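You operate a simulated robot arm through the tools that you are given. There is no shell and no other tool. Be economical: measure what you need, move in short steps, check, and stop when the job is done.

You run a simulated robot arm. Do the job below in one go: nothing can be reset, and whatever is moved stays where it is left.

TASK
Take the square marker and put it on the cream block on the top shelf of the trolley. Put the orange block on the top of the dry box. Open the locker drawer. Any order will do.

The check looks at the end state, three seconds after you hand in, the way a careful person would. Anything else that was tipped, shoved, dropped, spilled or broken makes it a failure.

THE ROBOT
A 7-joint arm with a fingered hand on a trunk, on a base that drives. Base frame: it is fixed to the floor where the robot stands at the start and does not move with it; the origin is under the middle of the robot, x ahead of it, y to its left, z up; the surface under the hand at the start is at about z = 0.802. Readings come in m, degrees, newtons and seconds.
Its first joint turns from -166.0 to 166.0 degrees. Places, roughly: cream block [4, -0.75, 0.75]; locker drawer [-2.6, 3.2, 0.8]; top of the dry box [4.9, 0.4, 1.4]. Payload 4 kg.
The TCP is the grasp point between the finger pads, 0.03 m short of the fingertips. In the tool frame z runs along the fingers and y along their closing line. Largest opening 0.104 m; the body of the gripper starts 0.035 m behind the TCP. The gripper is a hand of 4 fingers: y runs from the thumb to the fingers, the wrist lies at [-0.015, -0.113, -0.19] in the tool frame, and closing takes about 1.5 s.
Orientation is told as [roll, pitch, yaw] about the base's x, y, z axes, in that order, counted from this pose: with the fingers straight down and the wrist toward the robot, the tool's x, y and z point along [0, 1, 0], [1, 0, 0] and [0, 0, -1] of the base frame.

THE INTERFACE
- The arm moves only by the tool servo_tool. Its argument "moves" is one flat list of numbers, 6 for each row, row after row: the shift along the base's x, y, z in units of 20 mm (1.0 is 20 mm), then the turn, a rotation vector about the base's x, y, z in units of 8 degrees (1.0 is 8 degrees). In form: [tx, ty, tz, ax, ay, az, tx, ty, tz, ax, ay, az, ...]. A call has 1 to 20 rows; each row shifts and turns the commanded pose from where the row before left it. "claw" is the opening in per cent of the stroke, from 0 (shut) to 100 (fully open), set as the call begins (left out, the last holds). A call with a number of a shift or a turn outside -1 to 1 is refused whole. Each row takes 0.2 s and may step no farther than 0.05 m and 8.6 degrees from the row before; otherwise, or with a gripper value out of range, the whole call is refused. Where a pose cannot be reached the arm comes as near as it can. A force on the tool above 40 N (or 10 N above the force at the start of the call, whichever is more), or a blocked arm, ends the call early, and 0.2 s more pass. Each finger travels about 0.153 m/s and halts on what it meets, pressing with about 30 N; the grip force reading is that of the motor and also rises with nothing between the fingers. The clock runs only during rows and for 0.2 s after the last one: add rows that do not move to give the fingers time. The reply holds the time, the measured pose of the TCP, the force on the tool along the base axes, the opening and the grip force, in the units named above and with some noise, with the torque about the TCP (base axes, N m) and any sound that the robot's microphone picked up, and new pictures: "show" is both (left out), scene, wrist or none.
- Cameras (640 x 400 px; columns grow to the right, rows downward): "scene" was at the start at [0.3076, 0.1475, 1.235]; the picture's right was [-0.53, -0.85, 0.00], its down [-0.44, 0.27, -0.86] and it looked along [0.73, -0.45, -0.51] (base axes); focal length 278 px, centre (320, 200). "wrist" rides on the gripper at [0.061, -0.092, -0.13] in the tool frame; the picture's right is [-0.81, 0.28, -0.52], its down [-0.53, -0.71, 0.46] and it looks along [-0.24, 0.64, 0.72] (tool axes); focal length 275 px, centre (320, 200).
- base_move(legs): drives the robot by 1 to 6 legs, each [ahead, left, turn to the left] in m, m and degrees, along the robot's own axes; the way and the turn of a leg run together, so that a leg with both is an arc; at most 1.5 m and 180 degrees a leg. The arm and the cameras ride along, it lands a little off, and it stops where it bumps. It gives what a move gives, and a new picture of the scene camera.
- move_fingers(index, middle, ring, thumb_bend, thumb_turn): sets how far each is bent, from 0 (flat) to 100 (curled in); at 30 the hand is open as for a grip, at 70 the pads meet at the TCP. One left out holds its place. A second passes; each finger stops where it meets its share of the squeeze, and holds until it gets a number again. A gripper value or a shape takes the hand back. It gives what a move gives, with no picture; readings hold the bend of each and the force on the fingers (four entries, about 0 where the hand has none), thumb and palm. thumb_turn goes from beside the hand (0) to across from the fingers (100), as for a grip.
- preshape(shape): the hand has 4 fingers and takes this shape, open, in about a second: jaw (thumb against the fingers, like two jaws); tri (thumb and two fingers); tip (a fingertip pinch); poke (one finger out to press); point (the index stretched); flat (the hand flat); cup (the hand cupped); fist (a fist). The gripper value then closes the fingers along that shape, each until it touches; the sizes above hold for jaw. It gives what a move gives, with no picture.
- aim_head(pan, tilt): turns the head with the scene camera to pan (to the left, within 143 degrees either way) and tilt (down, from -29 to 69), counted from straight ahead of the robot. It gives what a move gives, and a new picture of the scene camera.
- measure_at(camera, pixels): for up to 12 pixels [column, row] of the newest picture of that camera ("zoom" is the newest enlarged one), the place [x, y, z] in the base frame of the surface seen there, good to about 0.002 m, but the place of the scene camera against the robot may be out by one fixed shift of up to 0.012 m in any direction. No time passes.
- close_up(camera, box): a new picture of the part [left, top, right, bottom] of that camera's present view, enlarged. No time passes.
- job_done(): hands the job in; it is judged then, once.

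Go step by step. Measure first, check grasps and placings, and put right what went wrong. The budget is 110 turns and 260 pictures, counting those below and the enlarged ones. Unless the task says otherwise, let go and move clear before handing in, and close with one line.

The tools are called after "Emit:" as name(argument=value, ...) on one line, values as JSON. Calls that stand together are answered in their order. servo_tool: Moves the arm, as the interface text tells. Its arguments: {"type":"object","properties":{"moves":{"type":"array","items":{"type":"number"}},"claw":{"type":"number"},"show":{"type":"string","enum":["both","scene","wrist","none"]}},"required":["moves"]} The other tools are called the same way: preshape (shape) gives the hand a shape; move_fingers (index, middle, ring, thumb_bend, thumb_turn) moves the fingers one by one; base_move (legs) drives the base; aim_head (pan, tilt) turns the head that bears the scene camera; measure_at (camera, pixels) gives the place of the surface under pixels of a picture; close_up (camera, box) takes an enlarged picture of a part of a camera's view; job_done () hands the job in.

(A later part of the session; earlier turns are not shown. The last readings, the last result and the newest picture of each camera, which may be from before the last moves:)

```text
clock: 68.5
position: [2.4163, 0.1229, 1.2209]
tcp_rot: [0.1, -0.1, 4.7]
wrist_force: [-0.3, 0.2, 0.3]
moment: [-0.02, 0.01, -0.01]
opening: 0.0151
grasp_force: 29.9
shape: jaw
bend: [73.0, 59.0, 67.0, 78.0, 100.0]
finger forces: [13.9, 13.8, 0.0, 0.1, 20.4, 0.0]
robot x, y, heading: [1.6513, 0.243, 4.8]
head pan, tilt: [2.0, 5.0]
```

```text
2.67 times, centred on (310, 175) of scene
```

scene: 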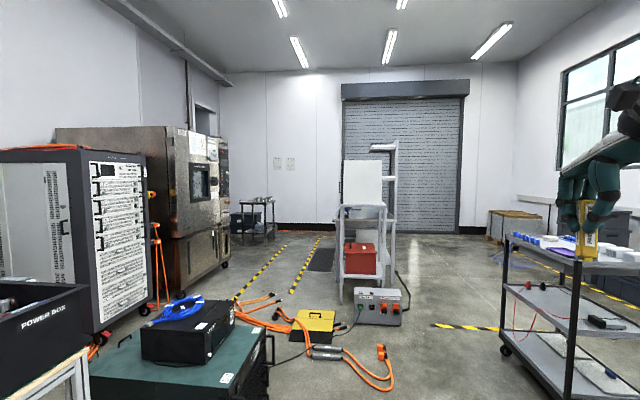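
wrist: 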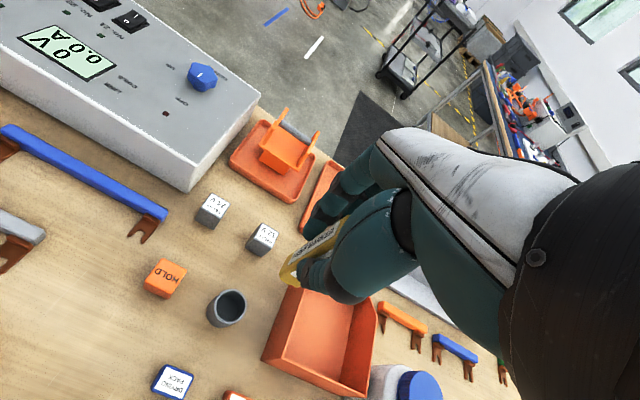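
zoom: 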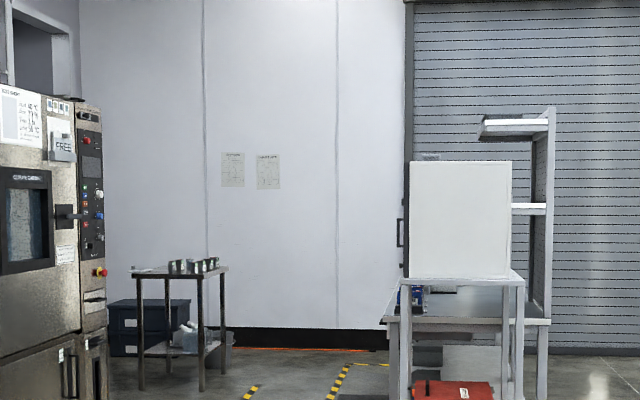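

The dry box is the white cabinet (top ~1.4). Back to the trolley to measure it.

Emit:
aim_head(pan=-28, tilt=20)

Emit:
close_up(camera="scene", box=[330, 130, 490, 230])

```text
clock: 69.5
position: [2.4167, 0.1243, 1.2202]
tcp_rot: [0.0, 0.0, 4.7]
wrist_force: [0.4, -0.1, 0.3]
moment: [-0.03, 0.02, 0.03]
opening: 0.0149
grasp_force: 30.1
shape: jaw
bend: [73.0, 59.0, 67.0, 78.0, 100.0]
finger forces: [14.0, 13.8, 0.0, 0.0, 20.4, 0.1]
robot x, y, heading: [1.654, 0.2417, 4.7]
head pan, tilt: [-28.0, 20.0]
```

scene: 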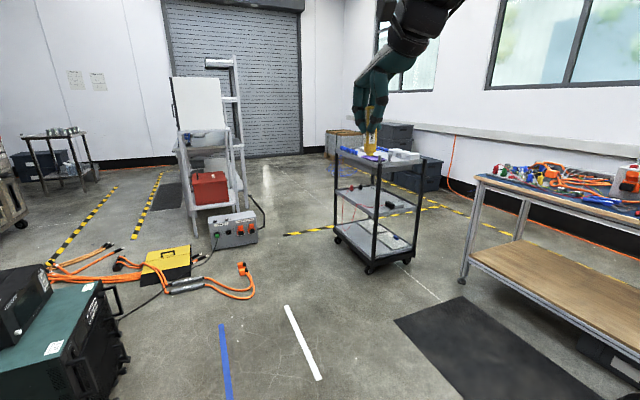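

```text
4.00 times, centred on (410, 180) of scene
```

zoom: 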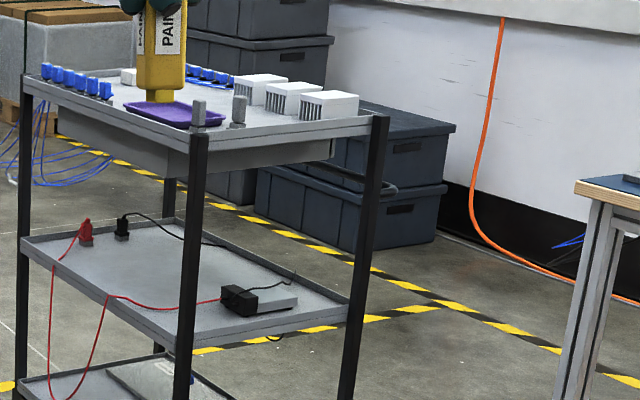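

Emit:
measure_at(camera="zoom", pixels=[[128, 73], [195, 138], [375, 125], [30, 82], [160, 112], [270, 75], [350, 95], [240, 110], [200, 105], [105, 88], [45, 70], [225, 72]])

Emit:
measure_at(camera="scene", pixels=[[371, 268], [338, 243], [412, 262], [250, 290], [235, 245], [262, 230], [198, 245], [470, 280], [195, 90]])

```text
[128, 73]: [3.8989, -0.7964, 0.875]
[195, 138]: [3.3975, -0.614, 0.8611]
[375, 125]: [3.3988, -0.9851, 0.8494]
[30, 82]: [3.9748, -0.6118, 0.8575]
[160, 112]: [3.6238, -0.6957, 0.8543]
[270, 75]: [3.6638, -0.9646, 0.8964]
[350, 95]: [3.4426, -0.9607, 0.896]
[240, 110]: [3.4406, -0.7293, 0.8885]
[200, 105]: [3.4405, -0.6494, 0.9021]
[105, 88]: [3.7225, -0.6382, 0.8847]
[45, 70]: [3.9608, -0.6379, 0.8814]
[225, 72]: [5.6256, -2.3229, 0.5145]
```

```text
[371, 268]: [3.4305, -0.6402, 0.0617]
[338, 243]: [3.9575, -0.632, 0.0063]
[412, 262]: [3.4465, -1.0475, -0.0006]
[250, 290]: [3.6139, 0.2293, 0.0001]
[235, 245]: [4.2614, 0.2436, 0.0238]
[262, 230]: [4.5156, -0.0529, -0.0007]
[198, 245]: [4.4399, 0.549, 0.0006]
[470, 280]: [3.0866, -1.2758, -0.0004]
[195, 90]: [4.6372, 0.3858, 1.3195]
```

The trolley spans x 3.40–4.0 and y −0.61…−1.0, with the cream block at about (3.9,-0.8,0.875). I'll stop alongside at (3.25,-0.25), clear of the cables at (3.6,0.23).

Emit:
base_move(legs=[[0, 0, -4.7], [1.5, -0.45, 0], [0.1, -0.04, 0]])

Emit:
aim_head(pan=-45, tilt=35)

```text
refused: leg 2 is longer than a leg can be; nothing moved
```

```text
clock: 70.2
position: [2.417, 0.1239, 1.221]
tcp_rot: [0.0, 0.1, 4.7]
wrist_force: [-0.5, -0.4, 0.6]
moment: [0.02, 0.03, -0.01]
opening: 0.0151
grasp_force: 29.9
shape: jaw
bend: [73.0, 59.0, 67.0, 78.0, 100.0]
finger forces: [14.0, 13.9, 0.0, 0.0, 20.3, 0.0]
robot x, y, heading: [1.6506, 0.2387, 4.4]
head pan, tilt: [-45.0, 35.0]
```

scene: 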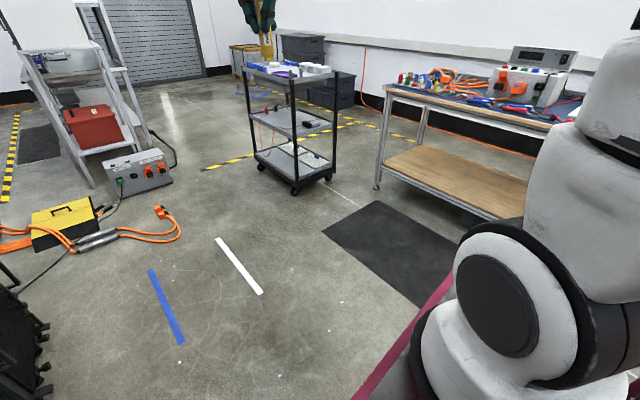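

Leg too long; splitting it in two.

Emit:
base_move(legs=[[0, 0, -4.6], [1.0, -0.3, 0], [0.6, -0.19, 0]])

Emit:
close_up(camera="scene", box=[200, 0, 520, 200])

```text
clock: 79.3
position: [4.0317, -0.3678, 1.2199]
tcp_rot: [0.1, 0.0, 1.8]
wrist_force: [-0.4, -0.4, 0.6]
moment: [-0.05, 0.01, -0.02]
opening: 0.0152
grasp_force: 30.1
shape: jaw
bend: [73.0, 59.0, 67.0, 78.0, 100.0]
finger forces: [13.9, 13.8, 0.0, 0.0, 20.5, 0.0]
robot x, y, heading: [3.2759, -0.2123, 1.7]
head pan, tilt: [-45.0, 35.0]
```

scene: 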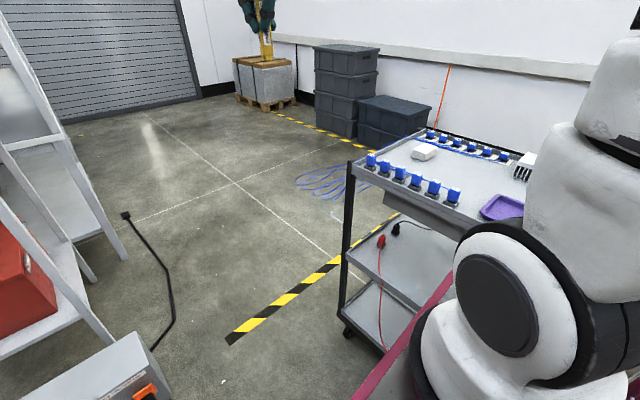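

```text
2.00 times, centred on (360, 100) of scene
```

zoom: 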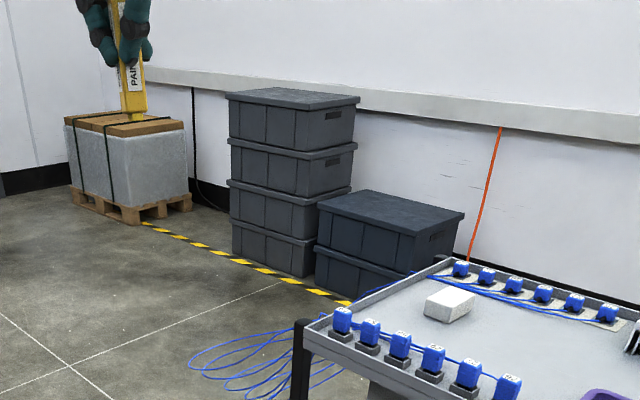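

The cream block is at (425,152) between two rows of blue connectors. Zooming and measuring.

Emit:
close_up(camera="scene", box=[350, 120, 510, 220])

Emit:
measure_at(camera="scene", pixels=[[425, 150], [413, 153], [424, 159], [438, 151], [427, 145], [400, 160], [371, 160], [400, 178], [455, 195], [431, 136], [440, 170]])

```text
4.00 times, centred on (430, 170) of scene
```

zoom: 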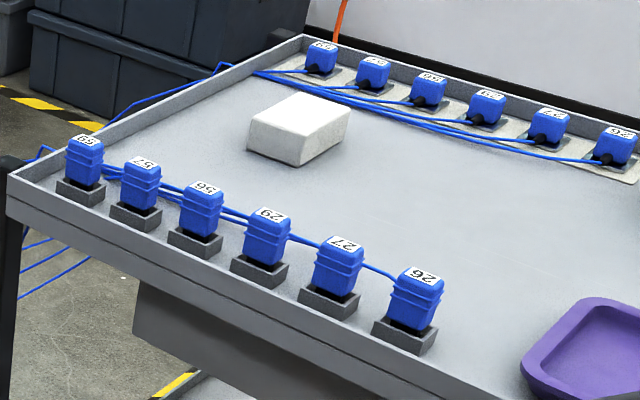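

```text
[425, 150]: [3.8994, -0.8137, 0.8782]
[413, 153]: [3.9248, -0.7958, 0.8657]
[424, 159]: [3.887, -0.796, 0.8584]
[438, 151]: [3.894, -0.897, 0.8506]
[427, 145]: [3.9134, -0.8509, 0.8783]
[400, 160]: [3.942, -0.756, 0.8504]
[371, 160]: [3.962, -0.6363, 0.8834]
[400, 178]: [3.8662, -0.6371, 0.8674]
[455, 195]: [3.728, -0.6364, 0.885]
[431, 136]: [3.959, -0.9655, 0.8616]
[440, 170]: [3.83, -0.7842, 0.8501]
```

The block is a plain slab. I need its corners and a close look at the marker's lower end to decide whether it can stand or must lie.

Emit:
measure_at(camera="zoom", pixels=[[253, 118], [301, 136], [346, 113], [298, 95], [300, 115], [251, 148], [300, 163], [160, 190], [75, 145], [320, 45]])

Emit:
aim_head(pan=-20, tilt=10)

Emit:
close_up(camera="scene", box=[240, 140, 400, 240])

Emit:
close_up(camera="wrist", box=[240, 180, 400, 320])

```text
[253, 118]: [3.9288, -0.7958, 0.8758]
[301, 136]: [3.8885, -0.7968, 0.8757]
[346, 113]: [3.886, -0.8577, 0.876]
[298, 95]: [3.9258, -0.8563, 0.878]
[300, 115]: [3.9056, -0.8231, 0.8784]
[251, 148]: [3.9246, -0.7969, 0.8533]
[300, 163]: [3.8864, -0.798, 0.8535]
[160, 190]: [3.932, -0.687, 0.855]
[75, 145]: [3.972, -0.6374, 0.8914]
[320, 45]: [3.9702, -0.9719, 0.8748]
```

```text
clock: 80.2
position: [4.0308, -0.3662, 1.2205]
tcp_rot: [0.0, 0.0, 1.9]
wrist_force: [0.4, 0.2, -0.2]
moment: [0.03, 0.03, 0.02]
opening: 0.0153
grasp_force: 29.5
shape: jaw
bend: [73.0, 59.0, 67.0, 78.0, 100.0]
finger forces: [13.8, 13.7, 0.0, 0.1, 20.6, 0.0]
robot x, y, heading: [3.2726, -0.2133, 1.8]
head pan, tilt: [-20.0, 10.0]
```

scene: 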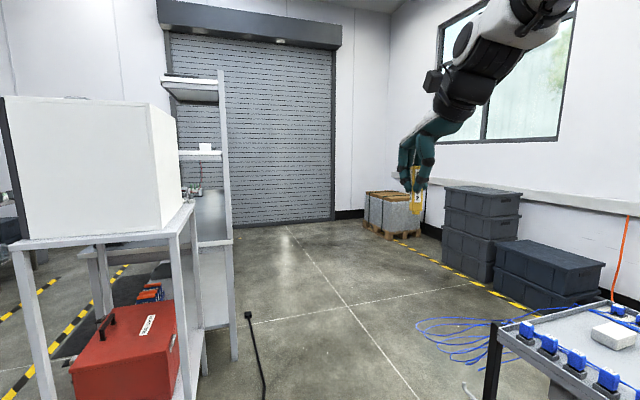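

```text
4.00 times, centred on (320, 190) of scene
```

zoom: 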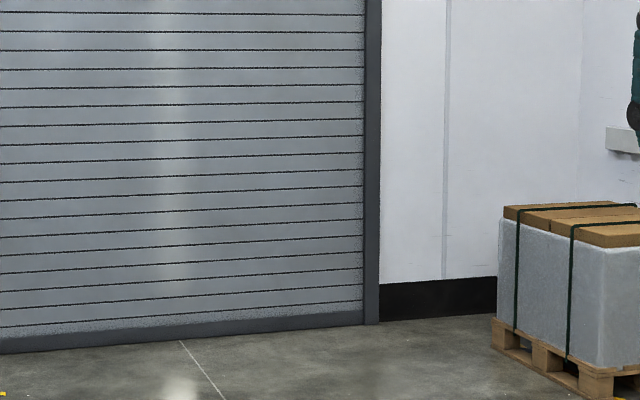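

```text
2.86 times, centred on (320, 250) of wrist
```

zoom: 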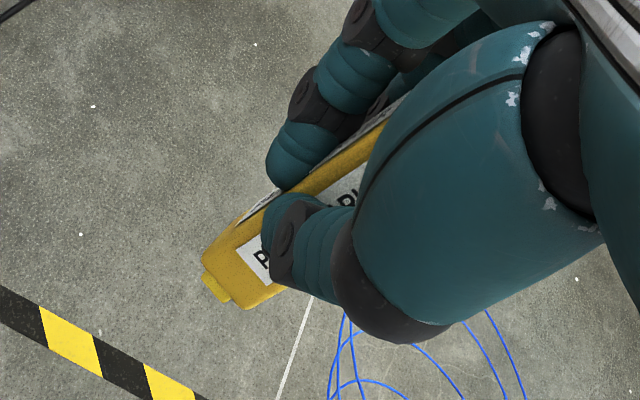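

Emit:
close_up(camera="scene", box=[376, 130, 456, 230])

Emit:
measure_at(camera="scene", pixels=[[413, 172], [415, 185], [416, 205], [417, 212], [418, 214]])

```text
4.00 times, centred on (416, 180) of scene
```

zoom: 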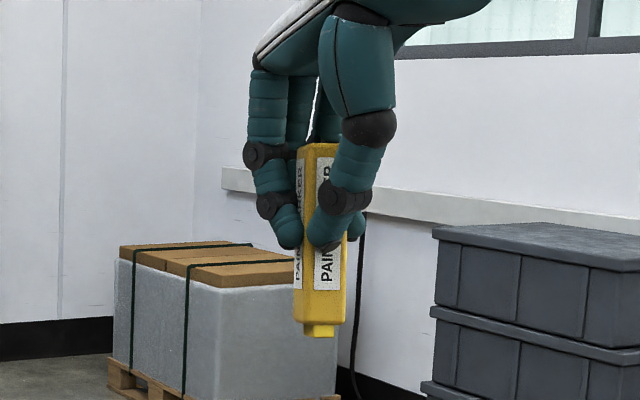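

```text
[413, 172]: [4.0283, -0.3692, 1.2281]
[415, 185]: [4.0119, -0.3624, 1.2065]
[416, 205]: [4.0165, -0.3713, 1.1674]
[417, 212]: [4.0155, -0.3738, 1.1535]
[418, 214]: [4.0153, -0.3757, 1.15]
```

The marker has a narrow 10 mm stub at its lower end, so standing it is risky. I'll lay it gently on a free part of the trolley shelf near (3.79,-0.8), regrasp it from above, and set it flat on the block. First I'll move over the spot while tilting 51° sideways.

Emit:
servo_tool(moves=[-0.6, -1, -0.2, -0.32, 0, 0, -0.6, -1, -0.2, -0.32, 0, 0, -0.6, -1, -0.2, -0.32, 0, 0, -0.6, -1, -0.2, -0.32, 0, 0, -0.6, -1, -0.2, -0.32, 0, 0, -0.6, -1, -0.2, -0.32, 0, 0, -0.6, -1, -0.2, -0.32, 0, 0, -0.6, -1, -0.2, -0.32, 0, 0, -0.6, -1, -0.2, -0.32, 0, 0, -0.6, -1, -0.2, -0.32, 0, 0, -0.6, -1, -0.2, -0.32, 0, 0, -0.6, -1, -0.2, -0.32, 0, 0, -0.6, -1, -0.2, -0.32, 0, 0, -0.6, -1, -0.2, -0.32, 0, 0, -0.6, -1, -0.2, -0.32, 0, 0, -0.6, -1, -0.2, -0.32, 0, 0, -0.6, -1, -0.2, -0.32, 0, 0, -0.6, -1, -0.2, -0.32, 0, 0, -0.6, -1, -0.2, -0.32, 0, 0, -0.6, -1, -0.2, -0.32, 0, 0], show="wrist")

Emit:
aim_head(pan=-45, tilt=30)

```text
clock: 84.4
position: [3.7926, -0.7687, 1.1377]
tcp_rot: [-51.2, 1.4, 1.1]
wrist_force: [0.3, 0.9, -0.1]
moment: [-0.03, -0.02, 0.0]
opening: 0.0149
grasp_force: 30.1
shape: jaw
bend: [73.0, 59.0, 67.0, 79.0, 100.0]
finger forces: [11.6, 13.7, 0.0, 0.1, 20.8, 0.1]
robot x, y, heading: [3.2748, -0.2117, 1.8]
head pan, tilt: [-20.0, 10.0]
```

wrist: 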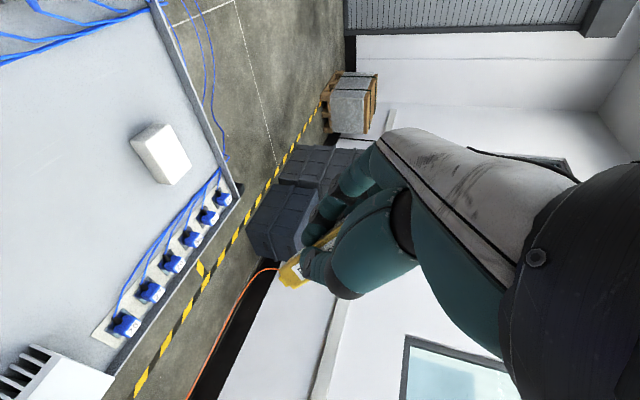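

```text
clock: 85.3
position: [3.7924, -0.7673, 1.1377]
tcp_rot: [-51.3, 1.4, 1.1]
wrist_force: [-0.7, 0.0, -0.7]
moment: [0.01, 0.01, 0.0]
opening: 0.0152
grasp_force: 29.7
shape: jaw
bend: [73.0, 59.0, 67.0, 79.0, 100.0]
finger forces: [11.6, 13.7, 0.0, 0.0, 20.9, 0.0]
robot x, y, heading: [3.2729, -0.2123, 1.8]
head pan, tilt: [-45.0, 30.0]
```

scene: 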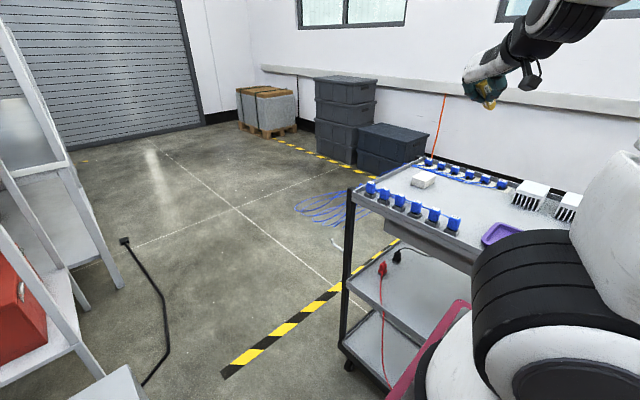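

I'll measure shelf and block with the wrist camera, which has no fixed offset.

Emit:
measure_at(camera="wrist", pixels=[[160, 155], [131, 140], [162, 124], [190, 165], [165, 184], [120, 200], [100, 120], [60, 250], [130, 300], [125, 322], [290, 275], [40, 350]])

Emit:
close_up(camera="scene", box=[400, 40, 560, 140])

```text
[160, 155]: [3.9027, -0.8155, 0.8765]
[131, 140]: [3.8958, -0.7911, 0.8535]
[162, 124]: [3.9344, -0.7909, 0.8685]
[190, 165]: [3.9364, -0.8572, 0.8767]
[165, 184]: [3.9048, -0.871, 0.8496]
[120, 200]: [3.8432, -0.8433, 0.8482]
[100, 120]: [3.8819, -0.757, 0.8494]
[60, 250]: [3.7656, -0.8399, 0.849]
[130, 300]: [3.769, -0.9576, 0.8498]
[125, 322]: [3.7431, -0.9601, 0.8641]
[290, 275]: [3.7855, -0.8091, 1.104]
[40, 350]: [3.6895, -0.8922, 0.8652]
```

```text
4.00 times, centred on (480, 90) of scene
```

zoom: 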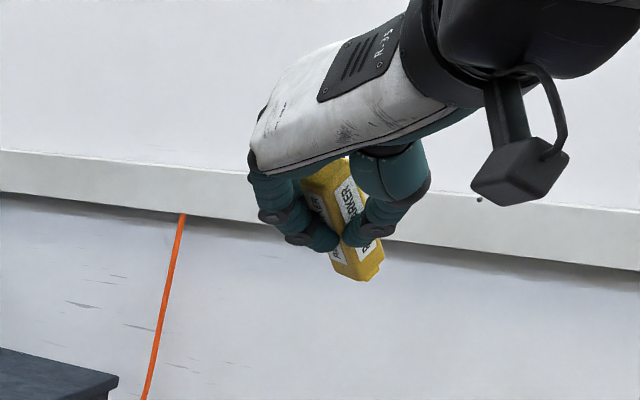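

Shelf z is 0.849. Descending to about TCP z 0.912, just above contact.

Emit:
servo_tool(moves=[0, -0.2, -0.95, 0, 0, 0, 0, -0.2, -0.95, 0, 0, 0, 0, -0.2, -0.95, 0, 0, 0, 0, -0.2, -0.95, 0, 0, 0, 0, -0.2, -0.95, 0, 0, 0, 0, 0, -0.95, 0, 0, 0, 0, 0, -0.95, 0, 0, 0, 0, 0, -0.95, 0, 0, 0, 0, 0, -0.95, 0, 0, 0, 0, 0, -0.95, 0, 0, 0, 0, 0, -0.95, 0, 0, 0, 0, 0, -0.8, 0, 0, 0])

Emit:
close_up(camera="scene", box=[400, 120, 560, 220])

```text
clock: 87.9
position: [3.7898, -0.7861, 0.9137]
tcp_rot: [-51.2, 1.4, 1.1]
wrist_force: [0.3, -0.6, 0.6]
moment: [0.03, -0.03, -0.01]
opening: 0.015
grasp_force: 30.0
shape: jaw
bend: [73.0, 59.0, 67.0, 79.0, 100.0]
finger forces: [11.4, 13.9, 0.0, 0.0, 20.7, 0.1]
robot x, y, heading: [3.2716, -0.2156, 1.9]
head pan, tilt: [-45.0, 30.0]
```

scene: 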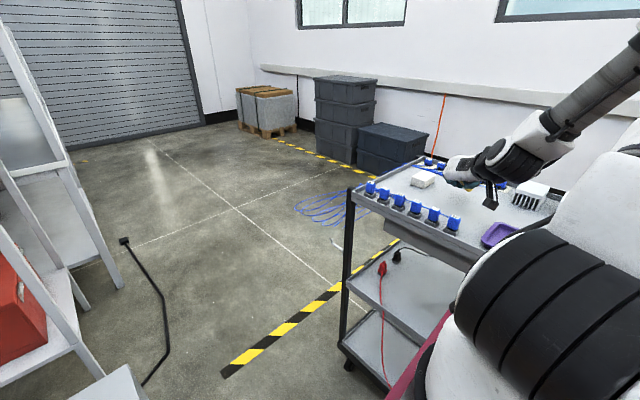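
wrist: 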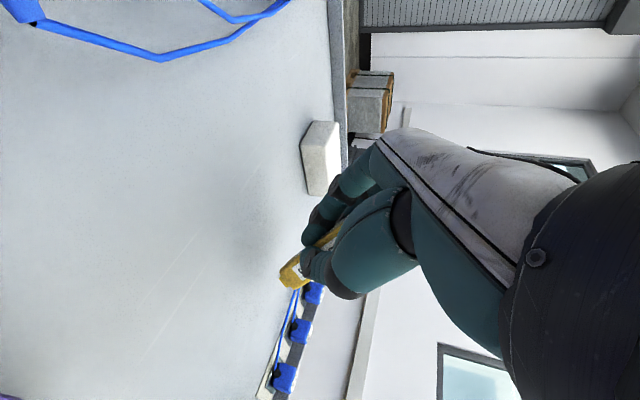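

```text
4.00 times, centred on (480, 170) of scene
```

zoom: 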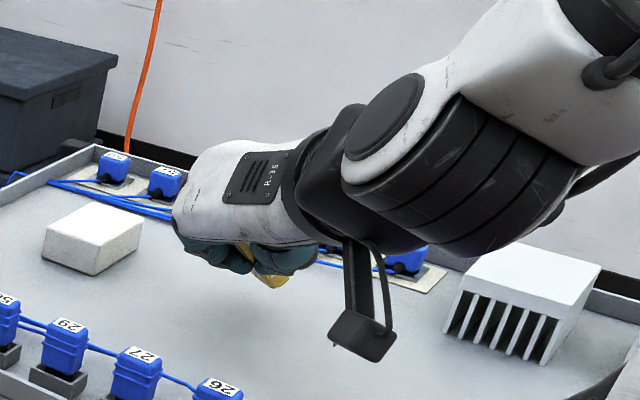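

A camera bracket hangs low at zoom (370,345); checking its clearance before going lower.

Emit:
measure_at(camera="zoom", pixels=[[375, 355], [340, 325], [345, 340], [395, 345], [272, 283], [218, 382]])

Emit:
measure_at(camera="wrist", pixels=[[285, 280], [296, 287], [300, 260]])

```text
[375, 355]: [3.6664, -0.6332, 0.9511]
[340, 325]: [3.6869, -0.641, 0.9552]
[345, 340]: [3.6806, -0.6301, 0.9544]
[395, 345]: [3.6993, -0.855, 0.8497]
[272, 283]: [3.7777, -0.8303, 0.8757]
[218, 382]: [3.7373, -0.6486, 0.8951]
```

```text
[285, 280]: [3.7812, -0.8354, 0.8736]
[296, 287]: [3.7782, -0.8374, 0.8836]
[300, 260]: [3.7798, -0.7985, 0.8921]
```

The bracket clears everything by 5 cm and the tip is ~1.5 cm above the shelf. Creeping down.

Emit:
servo_tool(moves=[0, 0, -0.2, 0, 0, 0, 0, 0, -0.2, 0, 0, 0, 0, 0, -0.15, 0, 0, 0], show="wrist")

Emit:
close_up(camera="scene", box=[440, 160, 500, 200])

```text
clock: 88.7
position: [3.7915, -0.7862, 0.9023]
tcp_rot: [-51.2, 1.3, 1.1]
wrist_force: [-0.1, -0.3, 1.0]
moment: [0.01, 0.01, -0.02]
opening: 0.015
grasp_force: 29.6
shape: jaw
bend: [73.0, 59.0, 67.0, 79.0, 100.0]
finger forces: [11.4, 13.8, 0.0, 0.0, 20.7, 0.1]
robot x, y, heading: [3.2723, -0.2122, 1.6]
head pan, tilt: [-45.0, 30.0]
```

wrist: 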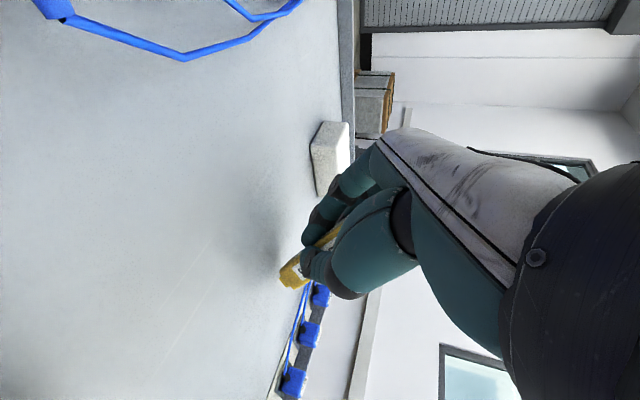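

```text
10.00 times, centred on (470, 180) of scene
```

zoom: 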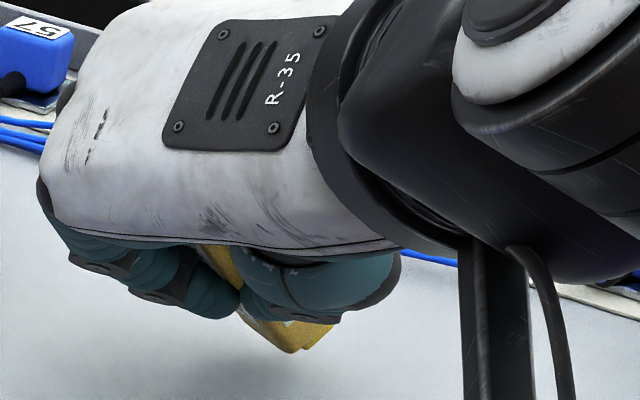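

Emit:
servo_tool(moves=[0, 0, -0.15, 0, 0, 0, 0, 0, -0.15, 0, 0, 0, 0, 0, -0.1, 0, 0, 0], show="none")

Emit:
measure_at(camera="zoom", pixels=[[290, 345], [328, 328], [290, 375], [170, 310]])

```text
clock: 89.5
position: [3.791, -0.7872, 0.896]
tcp_rot: [-51.1, 1.4, 1.1]
wrist_force: [0.5, -0.4, -0.3]
moment: [-0.01, 0.02, -0.04]
opening: 0.0149
grasp_force: 29.5
shape: jaw
bend: [73.0, 59.0, 67.0, 79.0, 100.0]
finger forces: [11.5, 13.9, 0.1, 0.0, 20.6, 0.0]
robot x, y, heading: [3.2749, -0.2104, 1.7]
head pan, tilt: [-45.0, 30.0]
```

```text
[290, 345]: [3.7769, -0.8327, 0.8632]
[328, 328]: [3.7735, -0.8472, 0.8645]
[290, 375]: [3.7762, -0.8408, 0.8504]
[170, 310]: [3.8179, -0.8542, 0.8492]
```

Emit:
servo_tool(moves=[0, 0, -0.12, 0, 0, 0, 0, 0, -0.12, 0, 0, 0, 0, 0, -0.08, 0, 0, 0], show="none")

Emit:
close_up(camera="scene", box=[440, 160, 500, 200])

```text
clock: 90.3
position: [3.7899, -0.7871, 0.8888]
tcp_rot: [-51.3, 1.5, 1.0]
wrist_force: [0.1, 0.2, 3.7]
moment: [-0.19, 0.02, 0.02]
opening: 0.0153
grasp_force: 29.8
shape: jaw
bend: [73.0, 58.0, 67.0, 79.0, 100.0]
finger forces: [10.3, 14.6, 0.1, 0.0, 21.5, 0.0]
robot x, y, heading: [3.272, -0.211, 1.8]
head pan, tilt: [-45.0, 30.0]
```

```text
10.00 times, centred on (470, 180) of scene
```

zoom: 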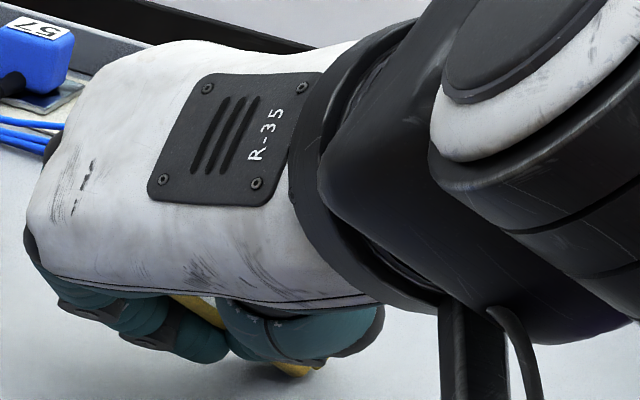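

Contact felt (3.7 N). Releasing.

Emit:
servo_tool(moves=[0, 0, 0, 0, 0, 0, 0, 0, 0, 0, 0, 0, 0, 0, 0, 0, 0, 0, 0, 0, 0, 0, 0, 0, 0, 0, 0, 0, 0, 0], claw=70, show="wrist")

Emit:
close_up(camera="scene", box=[420, 150, 540, 225])

```text
clock: 91.5
position: [3.791, -0.7863, 0.8895]
tcp_rot: [-51.2, 1.4, 1.1]
wrist_force: [-1.0, 0.1, -0.1]
moment: [-0.02, -0.02, -0.01]
opening: 0.0725
grasp_force: 0.0
shape: jaw
bend: [27.0, 37.0, 34.0, 58.0, 99.0]
finger forces: [0.0, 0.0, 0.0, 0.1, 0.0, 0.0]
robot x, y, heading: [3.2736, -0.2095, 1.6]
head pan, tilt: [-45.0, 30.0]
```

wrist: 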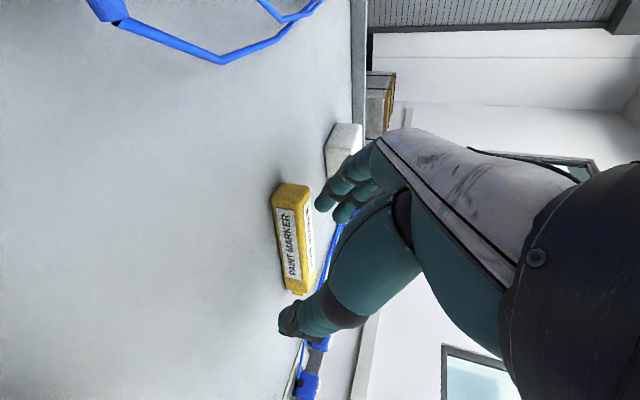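

```text
5.33 times, centred on (480, 188) of scene
```

zoom: 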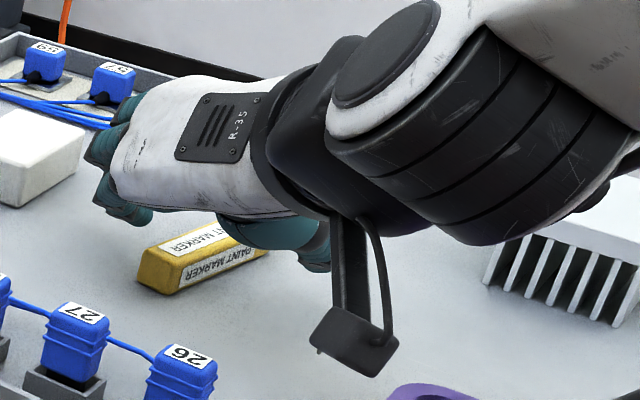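

The marker lies flat at wrist (293,240). Measuring it, then raising and straightening the hand.

Emit:
measure_at(camera="wrist", pixels=[[291, 188], [278, 196], [305, 190], [286, 240], [303, 240], [291, 288], [308, 285], [300, 294]])

Emit:
servo_tool(moves=[0, 0, 1, 0, 0, 0, 0, 0, 1, 0, 0, 0, 0, 0, 1, 0, 0, 0, 0, 0, 1, 0, 0, 0, 0, 0, 1, 0.8, 0, 0, 0, 0, 1, 0.8, 0, 0, 0, 0, 1, 0.8, 0, 0, 0, 0, 0, 0.8, 0, 0, 0, 0, 0, 0.8, 0, 0, 0, 0, 0, 0.8, 0, 0, 0, 0, 0, 0.8, 0, 0, 0, 0, 0, 0.8, 0, 0], claw=100)

```text
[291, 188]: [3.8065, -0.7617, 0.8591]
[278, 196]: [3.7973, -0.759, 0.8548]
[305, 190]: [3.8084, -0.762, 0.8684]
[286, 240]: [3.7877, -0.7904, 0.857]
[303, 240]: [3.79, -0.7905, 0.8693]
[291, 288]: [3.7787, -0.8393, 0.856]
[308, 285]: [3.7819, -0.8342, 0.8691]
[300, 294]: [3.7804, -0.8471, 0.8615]
```

```text
clock: 94.1
position: [3.7913, -0.7873, 1.0301]
tcp_rot: [0.2, 0.0, 1.7]
wrist_force: [0.6, -0.1, 1.0]
moment: [0.02, -0.01, 0.05]
opening: 0.1038
grasp_force: 0.0
shape: jaw
bend: [30.0, 30.0, 30.0, 30.0, 98.0]
finger forces: [0.1, 0.0, 0.0, 0.0, 0.0, 0.0]
robot x, y, heading: [3.275, -0.213, 1.8]
head pan, tilt: [-45.0, 30.0]
```

scene: 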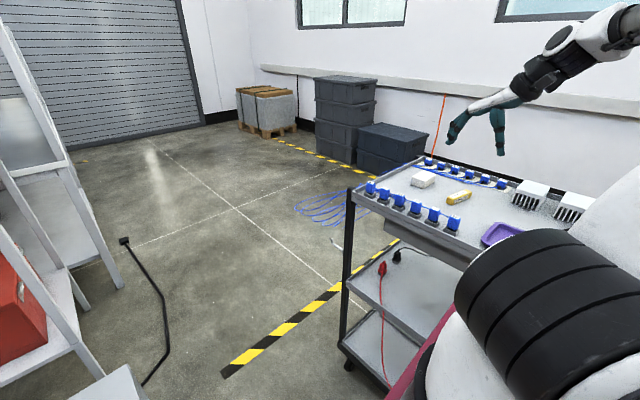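
wrist: 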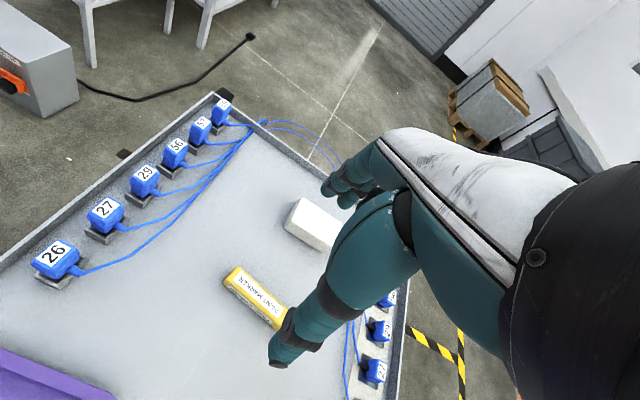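

Measuring the marker's top face for the top-down regrasp.

Emit:
measure_at(camera="wrist", pixels=[[240, 268], [228, 282], [262, 297], [255, 291], [272, 325], [283, 313], [320, 215], [309, 200], [288, 222], [280, 270]])

Emit:
close_up(camera="wrist", box=[200, 180, 360, 380])

```text
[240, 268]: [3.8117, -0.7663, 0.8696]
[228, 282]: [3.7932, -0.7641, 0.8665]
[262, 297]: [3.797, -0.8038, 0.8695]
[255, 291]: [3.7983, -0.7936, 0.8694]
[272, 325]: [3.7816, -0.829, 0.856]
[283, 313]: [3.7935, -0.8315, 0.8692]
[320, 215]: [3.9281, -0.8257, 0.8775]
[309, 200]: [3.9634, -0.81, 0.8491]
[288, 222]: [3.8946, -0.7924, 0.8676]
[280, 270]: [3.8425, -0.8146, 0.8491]
```

```text
2.00 times, centred on (280, 280) of wrist
```

zoom: 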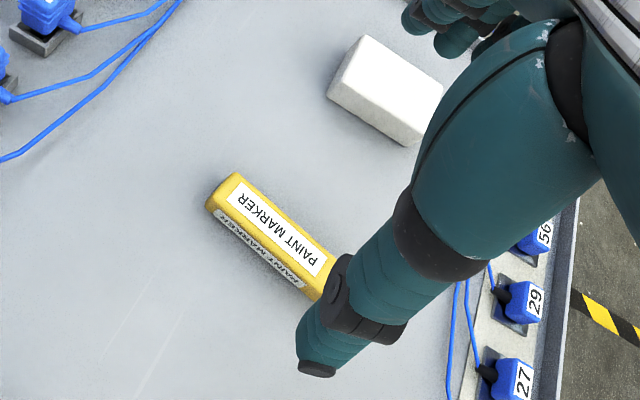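

The marker's center is about (3.794,-0.803), its top at z 0.8695, and its axis is turned ~13° from y. Aligning yaw and descending to TCP z≈0.886.

Emit:
servo_tool(moves=[0.13, -0.4, 0, 0, 0, -0.9, 0, -0.4, -0.6, 0, 0, -0.8, 0, 0, -0.8, 0, 0, 0, 0, 0, -0.8, 0, 0, 0, 0, 0, -0.8, 0, 0, 0, 0, 0, -0.8, 0, 0, 0, 0, 0, -0.8, 0, 0, 0, 0, 0, -0.8, 0, 0, 0, 0, 0, -0.8, 0, 0, 0, 0, 0, -0.6, 0, 0, 0, 0, 0, -0.4, 0, 0, 0])

Emit:
close_up(camera="wrist", box=[200, 180, 400, 400])

Emit:
close_up(camera="scene", box=[400, 120, 560, 220])

```text
clock: 96.5
position: [3.7946, -0.8036, 0.8865]
tcp_rot: [-0.1, 0.0, -11.9]
wrist_force: [0.4, 0.4, 0.0]
moment: [-0.01, 0.0, -0.02]
opening: 0.104
grasp_force: 0.0
shape: jaw
bend: [30.0, 30.0, 30.0, 30.0, 98.0]
finger forces: [0.0, 0.1, 0.1, 0.1, 0.0, 0.0]
robot x, y, heading: [3.2719, -0.2104, 1.8]
head pan, tilt: [-45.0, 30.0]
```

scene: 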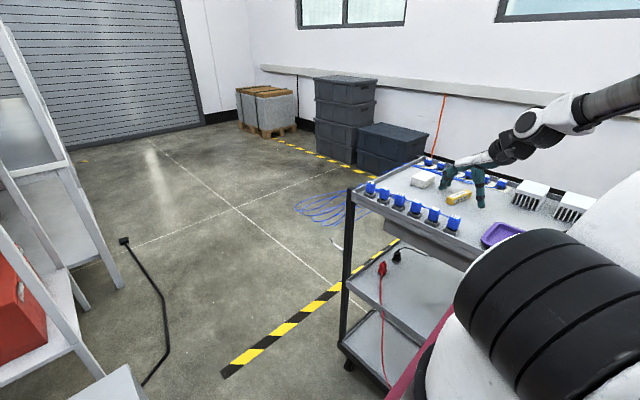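
wrist: 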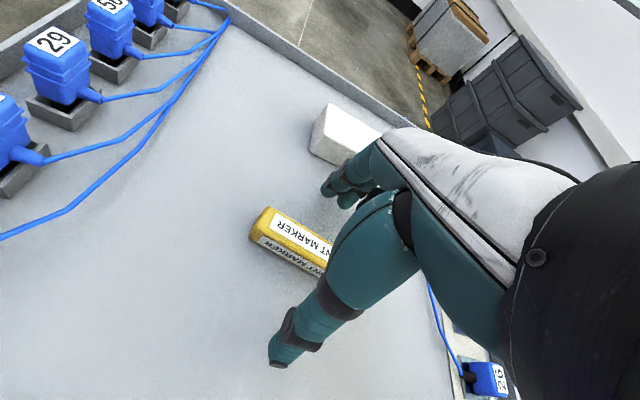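

```text
1.82 times, centred on (300, 290) of wrist
```

zoom: 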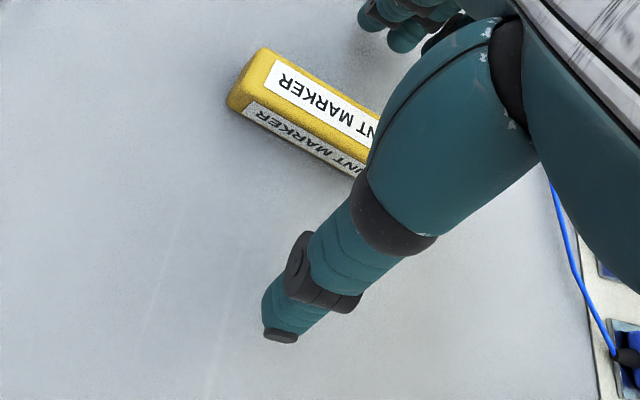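

```text
4.00 times, centred on (480, 170) of scene
```

zoom: 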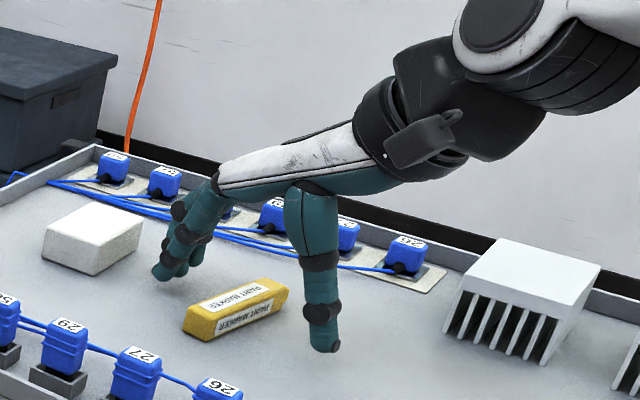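

The hand straddles the marker. Closing.

Emit:
servo_tool(moves=[0, 0, 0, 0, 0, 0, 0, 0, 0, 0, 0, 0, 0, 0, 0, 0, 0, 0, 0, 0, 0, 0, 0, 0, 0, 0, 0, 0, 0, 0, 0, 0, 0, 0, 0, 0, 0, 0, 0, 0, 0, 0, 0, 0, 0, 0, 0, 0], claw=0, show="wrist")

Emit:
close_up(camera="scene", box=[400, 120, 560, 220])

```text
clock: 98.3
position: [3.7936, -0.8036, 0.8857]
tcp_rot: [0.0, 0.0, -11.8]
wrist_force: [0.0, -1.0, -0.5]
moment: [0.01, -0.02, 0.01]
opening: 0.0139
grasp_force: 30.3
shape: jaw
bend: [72.0, 63.0, 66.0, 74.0, 100.0]
finger forces: [17.2, 7.2, 3.2, 0.0, 27.6, 0.0]
robot x, y, heading: [3.2733, -0.2083, 1.8]
head pan, tilt: [-45.0, 30.0]
```

wrist: 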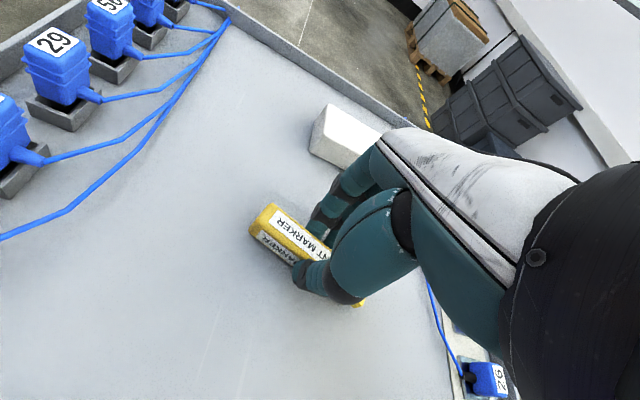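

```text
4.00 times, centred on (480, 170) of scene
```

zoom: 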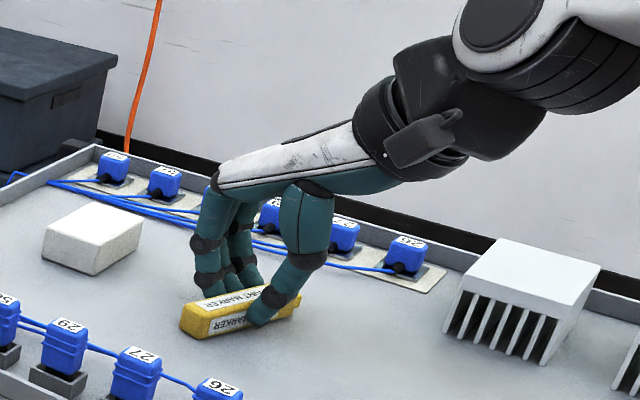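

Gripped well. Lifting 6 cm and checking that it stays level.

Emit:
servo_tool(moves=[0, 0, 0.5, 0, 0, 0, 0, 0, 0.5, 0, 0, 0, 0, 0, 1, 0, 0, 0, 0, 0, 1, 0, 0, 0], show="wrist")

Emit:
close_up(camera="scene", box=[400, 120, 520, 195])

Emit:
measure_at(camera="wrist", pixels=[[275, 210], [258, 230], [265, 240], [290, 228], [308, 238], [305, 262]])

```text
clock: 99.3
position: [3.7907, -0.8027, 0.9453]
tcp_rot: [0.0, 0.0, -11.8]
wrist_force: [-0.7, -0.1, -0.7]
moment: [0.02, -0.01, -0.02]
opening: 0.0137
grasp_force: 30.0
shape: jaw
bend: [72.0, 64.0, 66.0, 74.0, 100.0]
finger forces: [17.4, 7.3, 3.1, 0.0, 27.5, 0.0]
robot x, y, heading: [3.2756, -0.2144, 1.8]
head pan, tilt: [-45.0, 30.0]
```

wrist: 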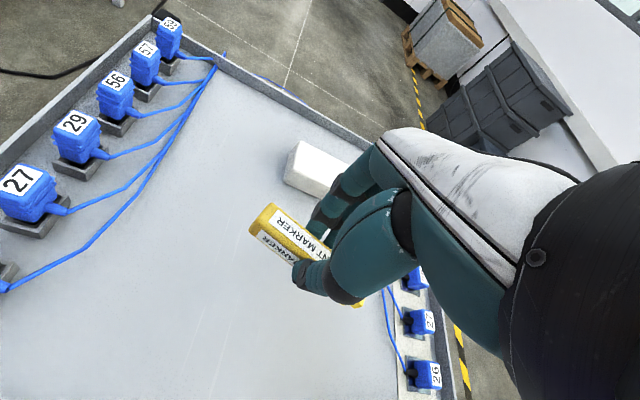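

```text
5.33 times, centred on (460, 158) of scene
```

zoom: 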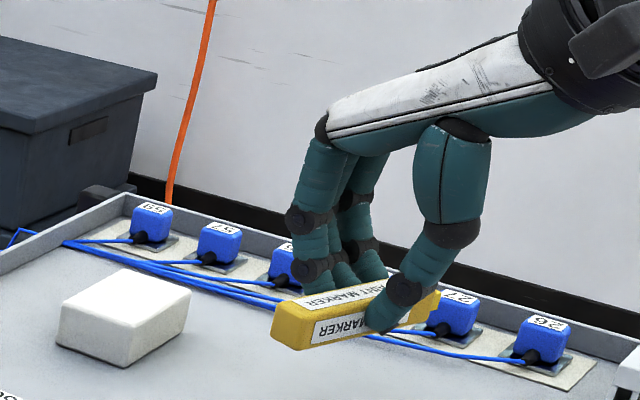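

```text
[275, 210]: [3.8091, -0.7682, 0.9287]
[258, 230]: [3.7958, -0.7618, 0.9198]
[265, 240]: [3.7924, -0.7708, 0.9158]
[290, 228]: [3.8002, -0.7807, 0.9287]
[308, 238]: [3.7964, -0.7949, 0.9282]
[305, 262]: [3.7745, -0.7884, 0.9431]
```

It's level, with its bottom 37 mm below the TCP. The block's center (wrist) is (3.915,-0.824) with its top at 0.8765. Moving over it and lowering to TCP z≈0.916.

Emit:
servo_tool(moves=[0.887, -0.152, 0.1, 0, 0, 0.21, 0.887, -0.152, 0, 0, 0, 0.21, 0.887, -0.152, 0, 0, 0, 0.21, 0.887, -0.152, 0, 0, 0, 0.21, 0.887, -0.152, 0, 0, 0, 0.21, 0.887, -0.152, 0, 0, 0, 0.21, 0.887, -0.152, 0, 0, 0, 0.21, 0, 0, -0.5, 0, 0, 0, 0, 0, -0.5, 0, 0, 0, 0, 0, -0.3, 0, 0, 0], show="wrist")

Emit:
close_up(camera="scene", box=[390, 120, 510, 195])

```text
clock: 101.5
position: [3.918, -0.825, 0.9203]
tcp_rot: [0.0, 0.0, -0.1]
wrist_force: [0.1, -0.5, 0.7]
moment: [0.01, 0.02, 0.01]
opening: 0.0141
grasp_force: 29.9
shape: jaw
bend: [72.0, 64.0, 71.0, 74.0, 100.0]
finger forces: [17.4, 7.1, 3.2, 0.0, 27.6, 0.0]
robot x, y, heading: [3.2712, -0.2145, 1.9]
head pan, tilt: [-45.0, 30.0]
```

wrist: 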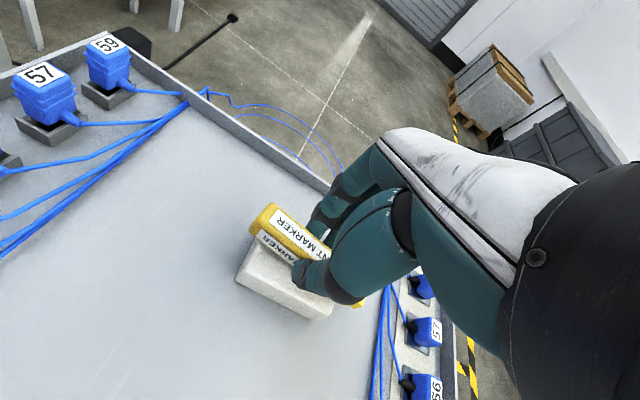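

```text
5.33 times, centred on (450, 158) of scene
```

zoom: 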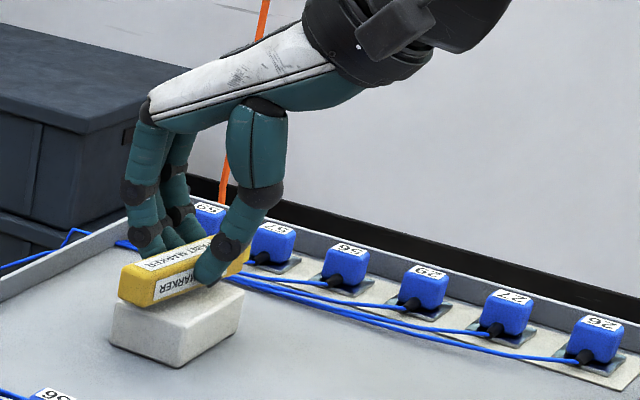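

The marker is over the block and aligned. Final lowering in small steps.

Emit:
servo_tool(moves=[0, 0, -0.12, 0, 0, 0, 0, 0, -0.1, 0, 0, 0], show="none")

Emit:
close_up(camera="scene", box=[390, 150, 470, 200])

Emit:
close_up(camera="wrist", box=[220, 190, 380, 330])

```text
clock: 102.1
position: [3.9187, -0.8256, 0.9162]
tcp_rot: [0.0, 0.0, -0.1]
wrist_force: [-0.3, 1.4, -0.6]
moment: [0.0, 0.05, 0.01]
opening: 0.0138
grasp_force: 30.4
shape: jaw
bend: [72.0, 64.0, 71.0, 74.0, 100.0]
finger forces: [17.4, 7.1, 3.2, 0.1, 27.7, 0.0]
robot x, y, heading: [3.2741, -0.2129, 1.8]
head pan, tilt: [-45.0, 30.0]
```

```text
8.00 times, centred on (430, 175) of scene
```

zoom: 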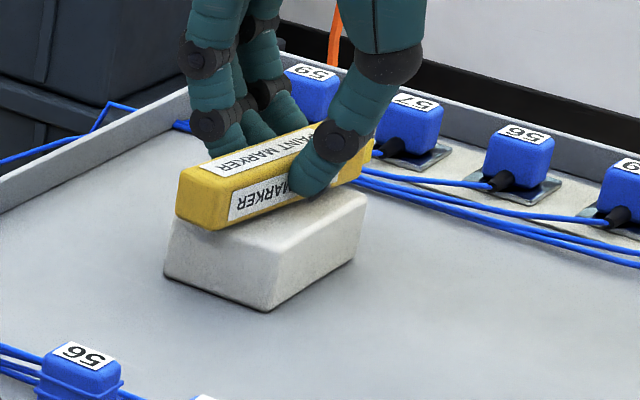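

```text
2.86 times, centred on (300, 260) of wrist
```

zoom: 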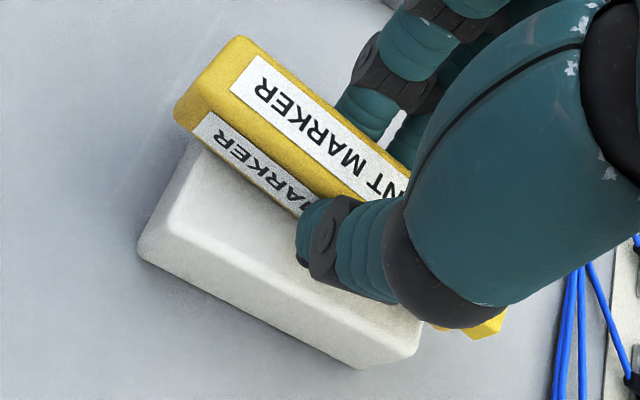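

In the wrist view the marker sits on the +x half of the block; measuring the offset.

Emit:
measure_at(camera="zoom", pixels=[[160, 225], [200, 175], [260, 235], [250, 290], [290, 195], [250, 150], [230, 80], [300, 115], [195, 60], [410, 330], [240, 45]])

Emit:
measure_at(camera="scene", pixels=[[412, 177], [424, 184], [435, 174], [413, 172]])

```text
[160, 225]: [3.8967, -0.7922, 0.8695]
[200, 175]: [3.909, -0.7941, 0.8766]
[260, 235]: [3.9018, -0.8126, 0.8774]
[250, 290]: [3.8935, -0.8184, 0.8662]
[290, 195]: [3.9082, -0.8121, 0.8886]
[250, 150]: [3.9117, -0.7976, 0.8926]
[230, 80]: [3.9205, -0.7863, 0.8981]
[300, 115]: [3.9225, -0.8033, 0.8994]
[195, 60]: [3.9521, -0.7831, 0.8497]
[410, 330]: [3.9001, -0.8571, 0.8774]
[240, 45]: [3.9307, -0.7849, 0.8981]
```

```text
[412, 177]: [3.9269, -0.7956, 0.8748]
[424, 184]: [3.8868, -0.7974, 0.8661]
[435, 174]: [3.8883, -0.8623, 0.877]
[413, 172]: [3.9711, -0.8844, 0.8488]
```

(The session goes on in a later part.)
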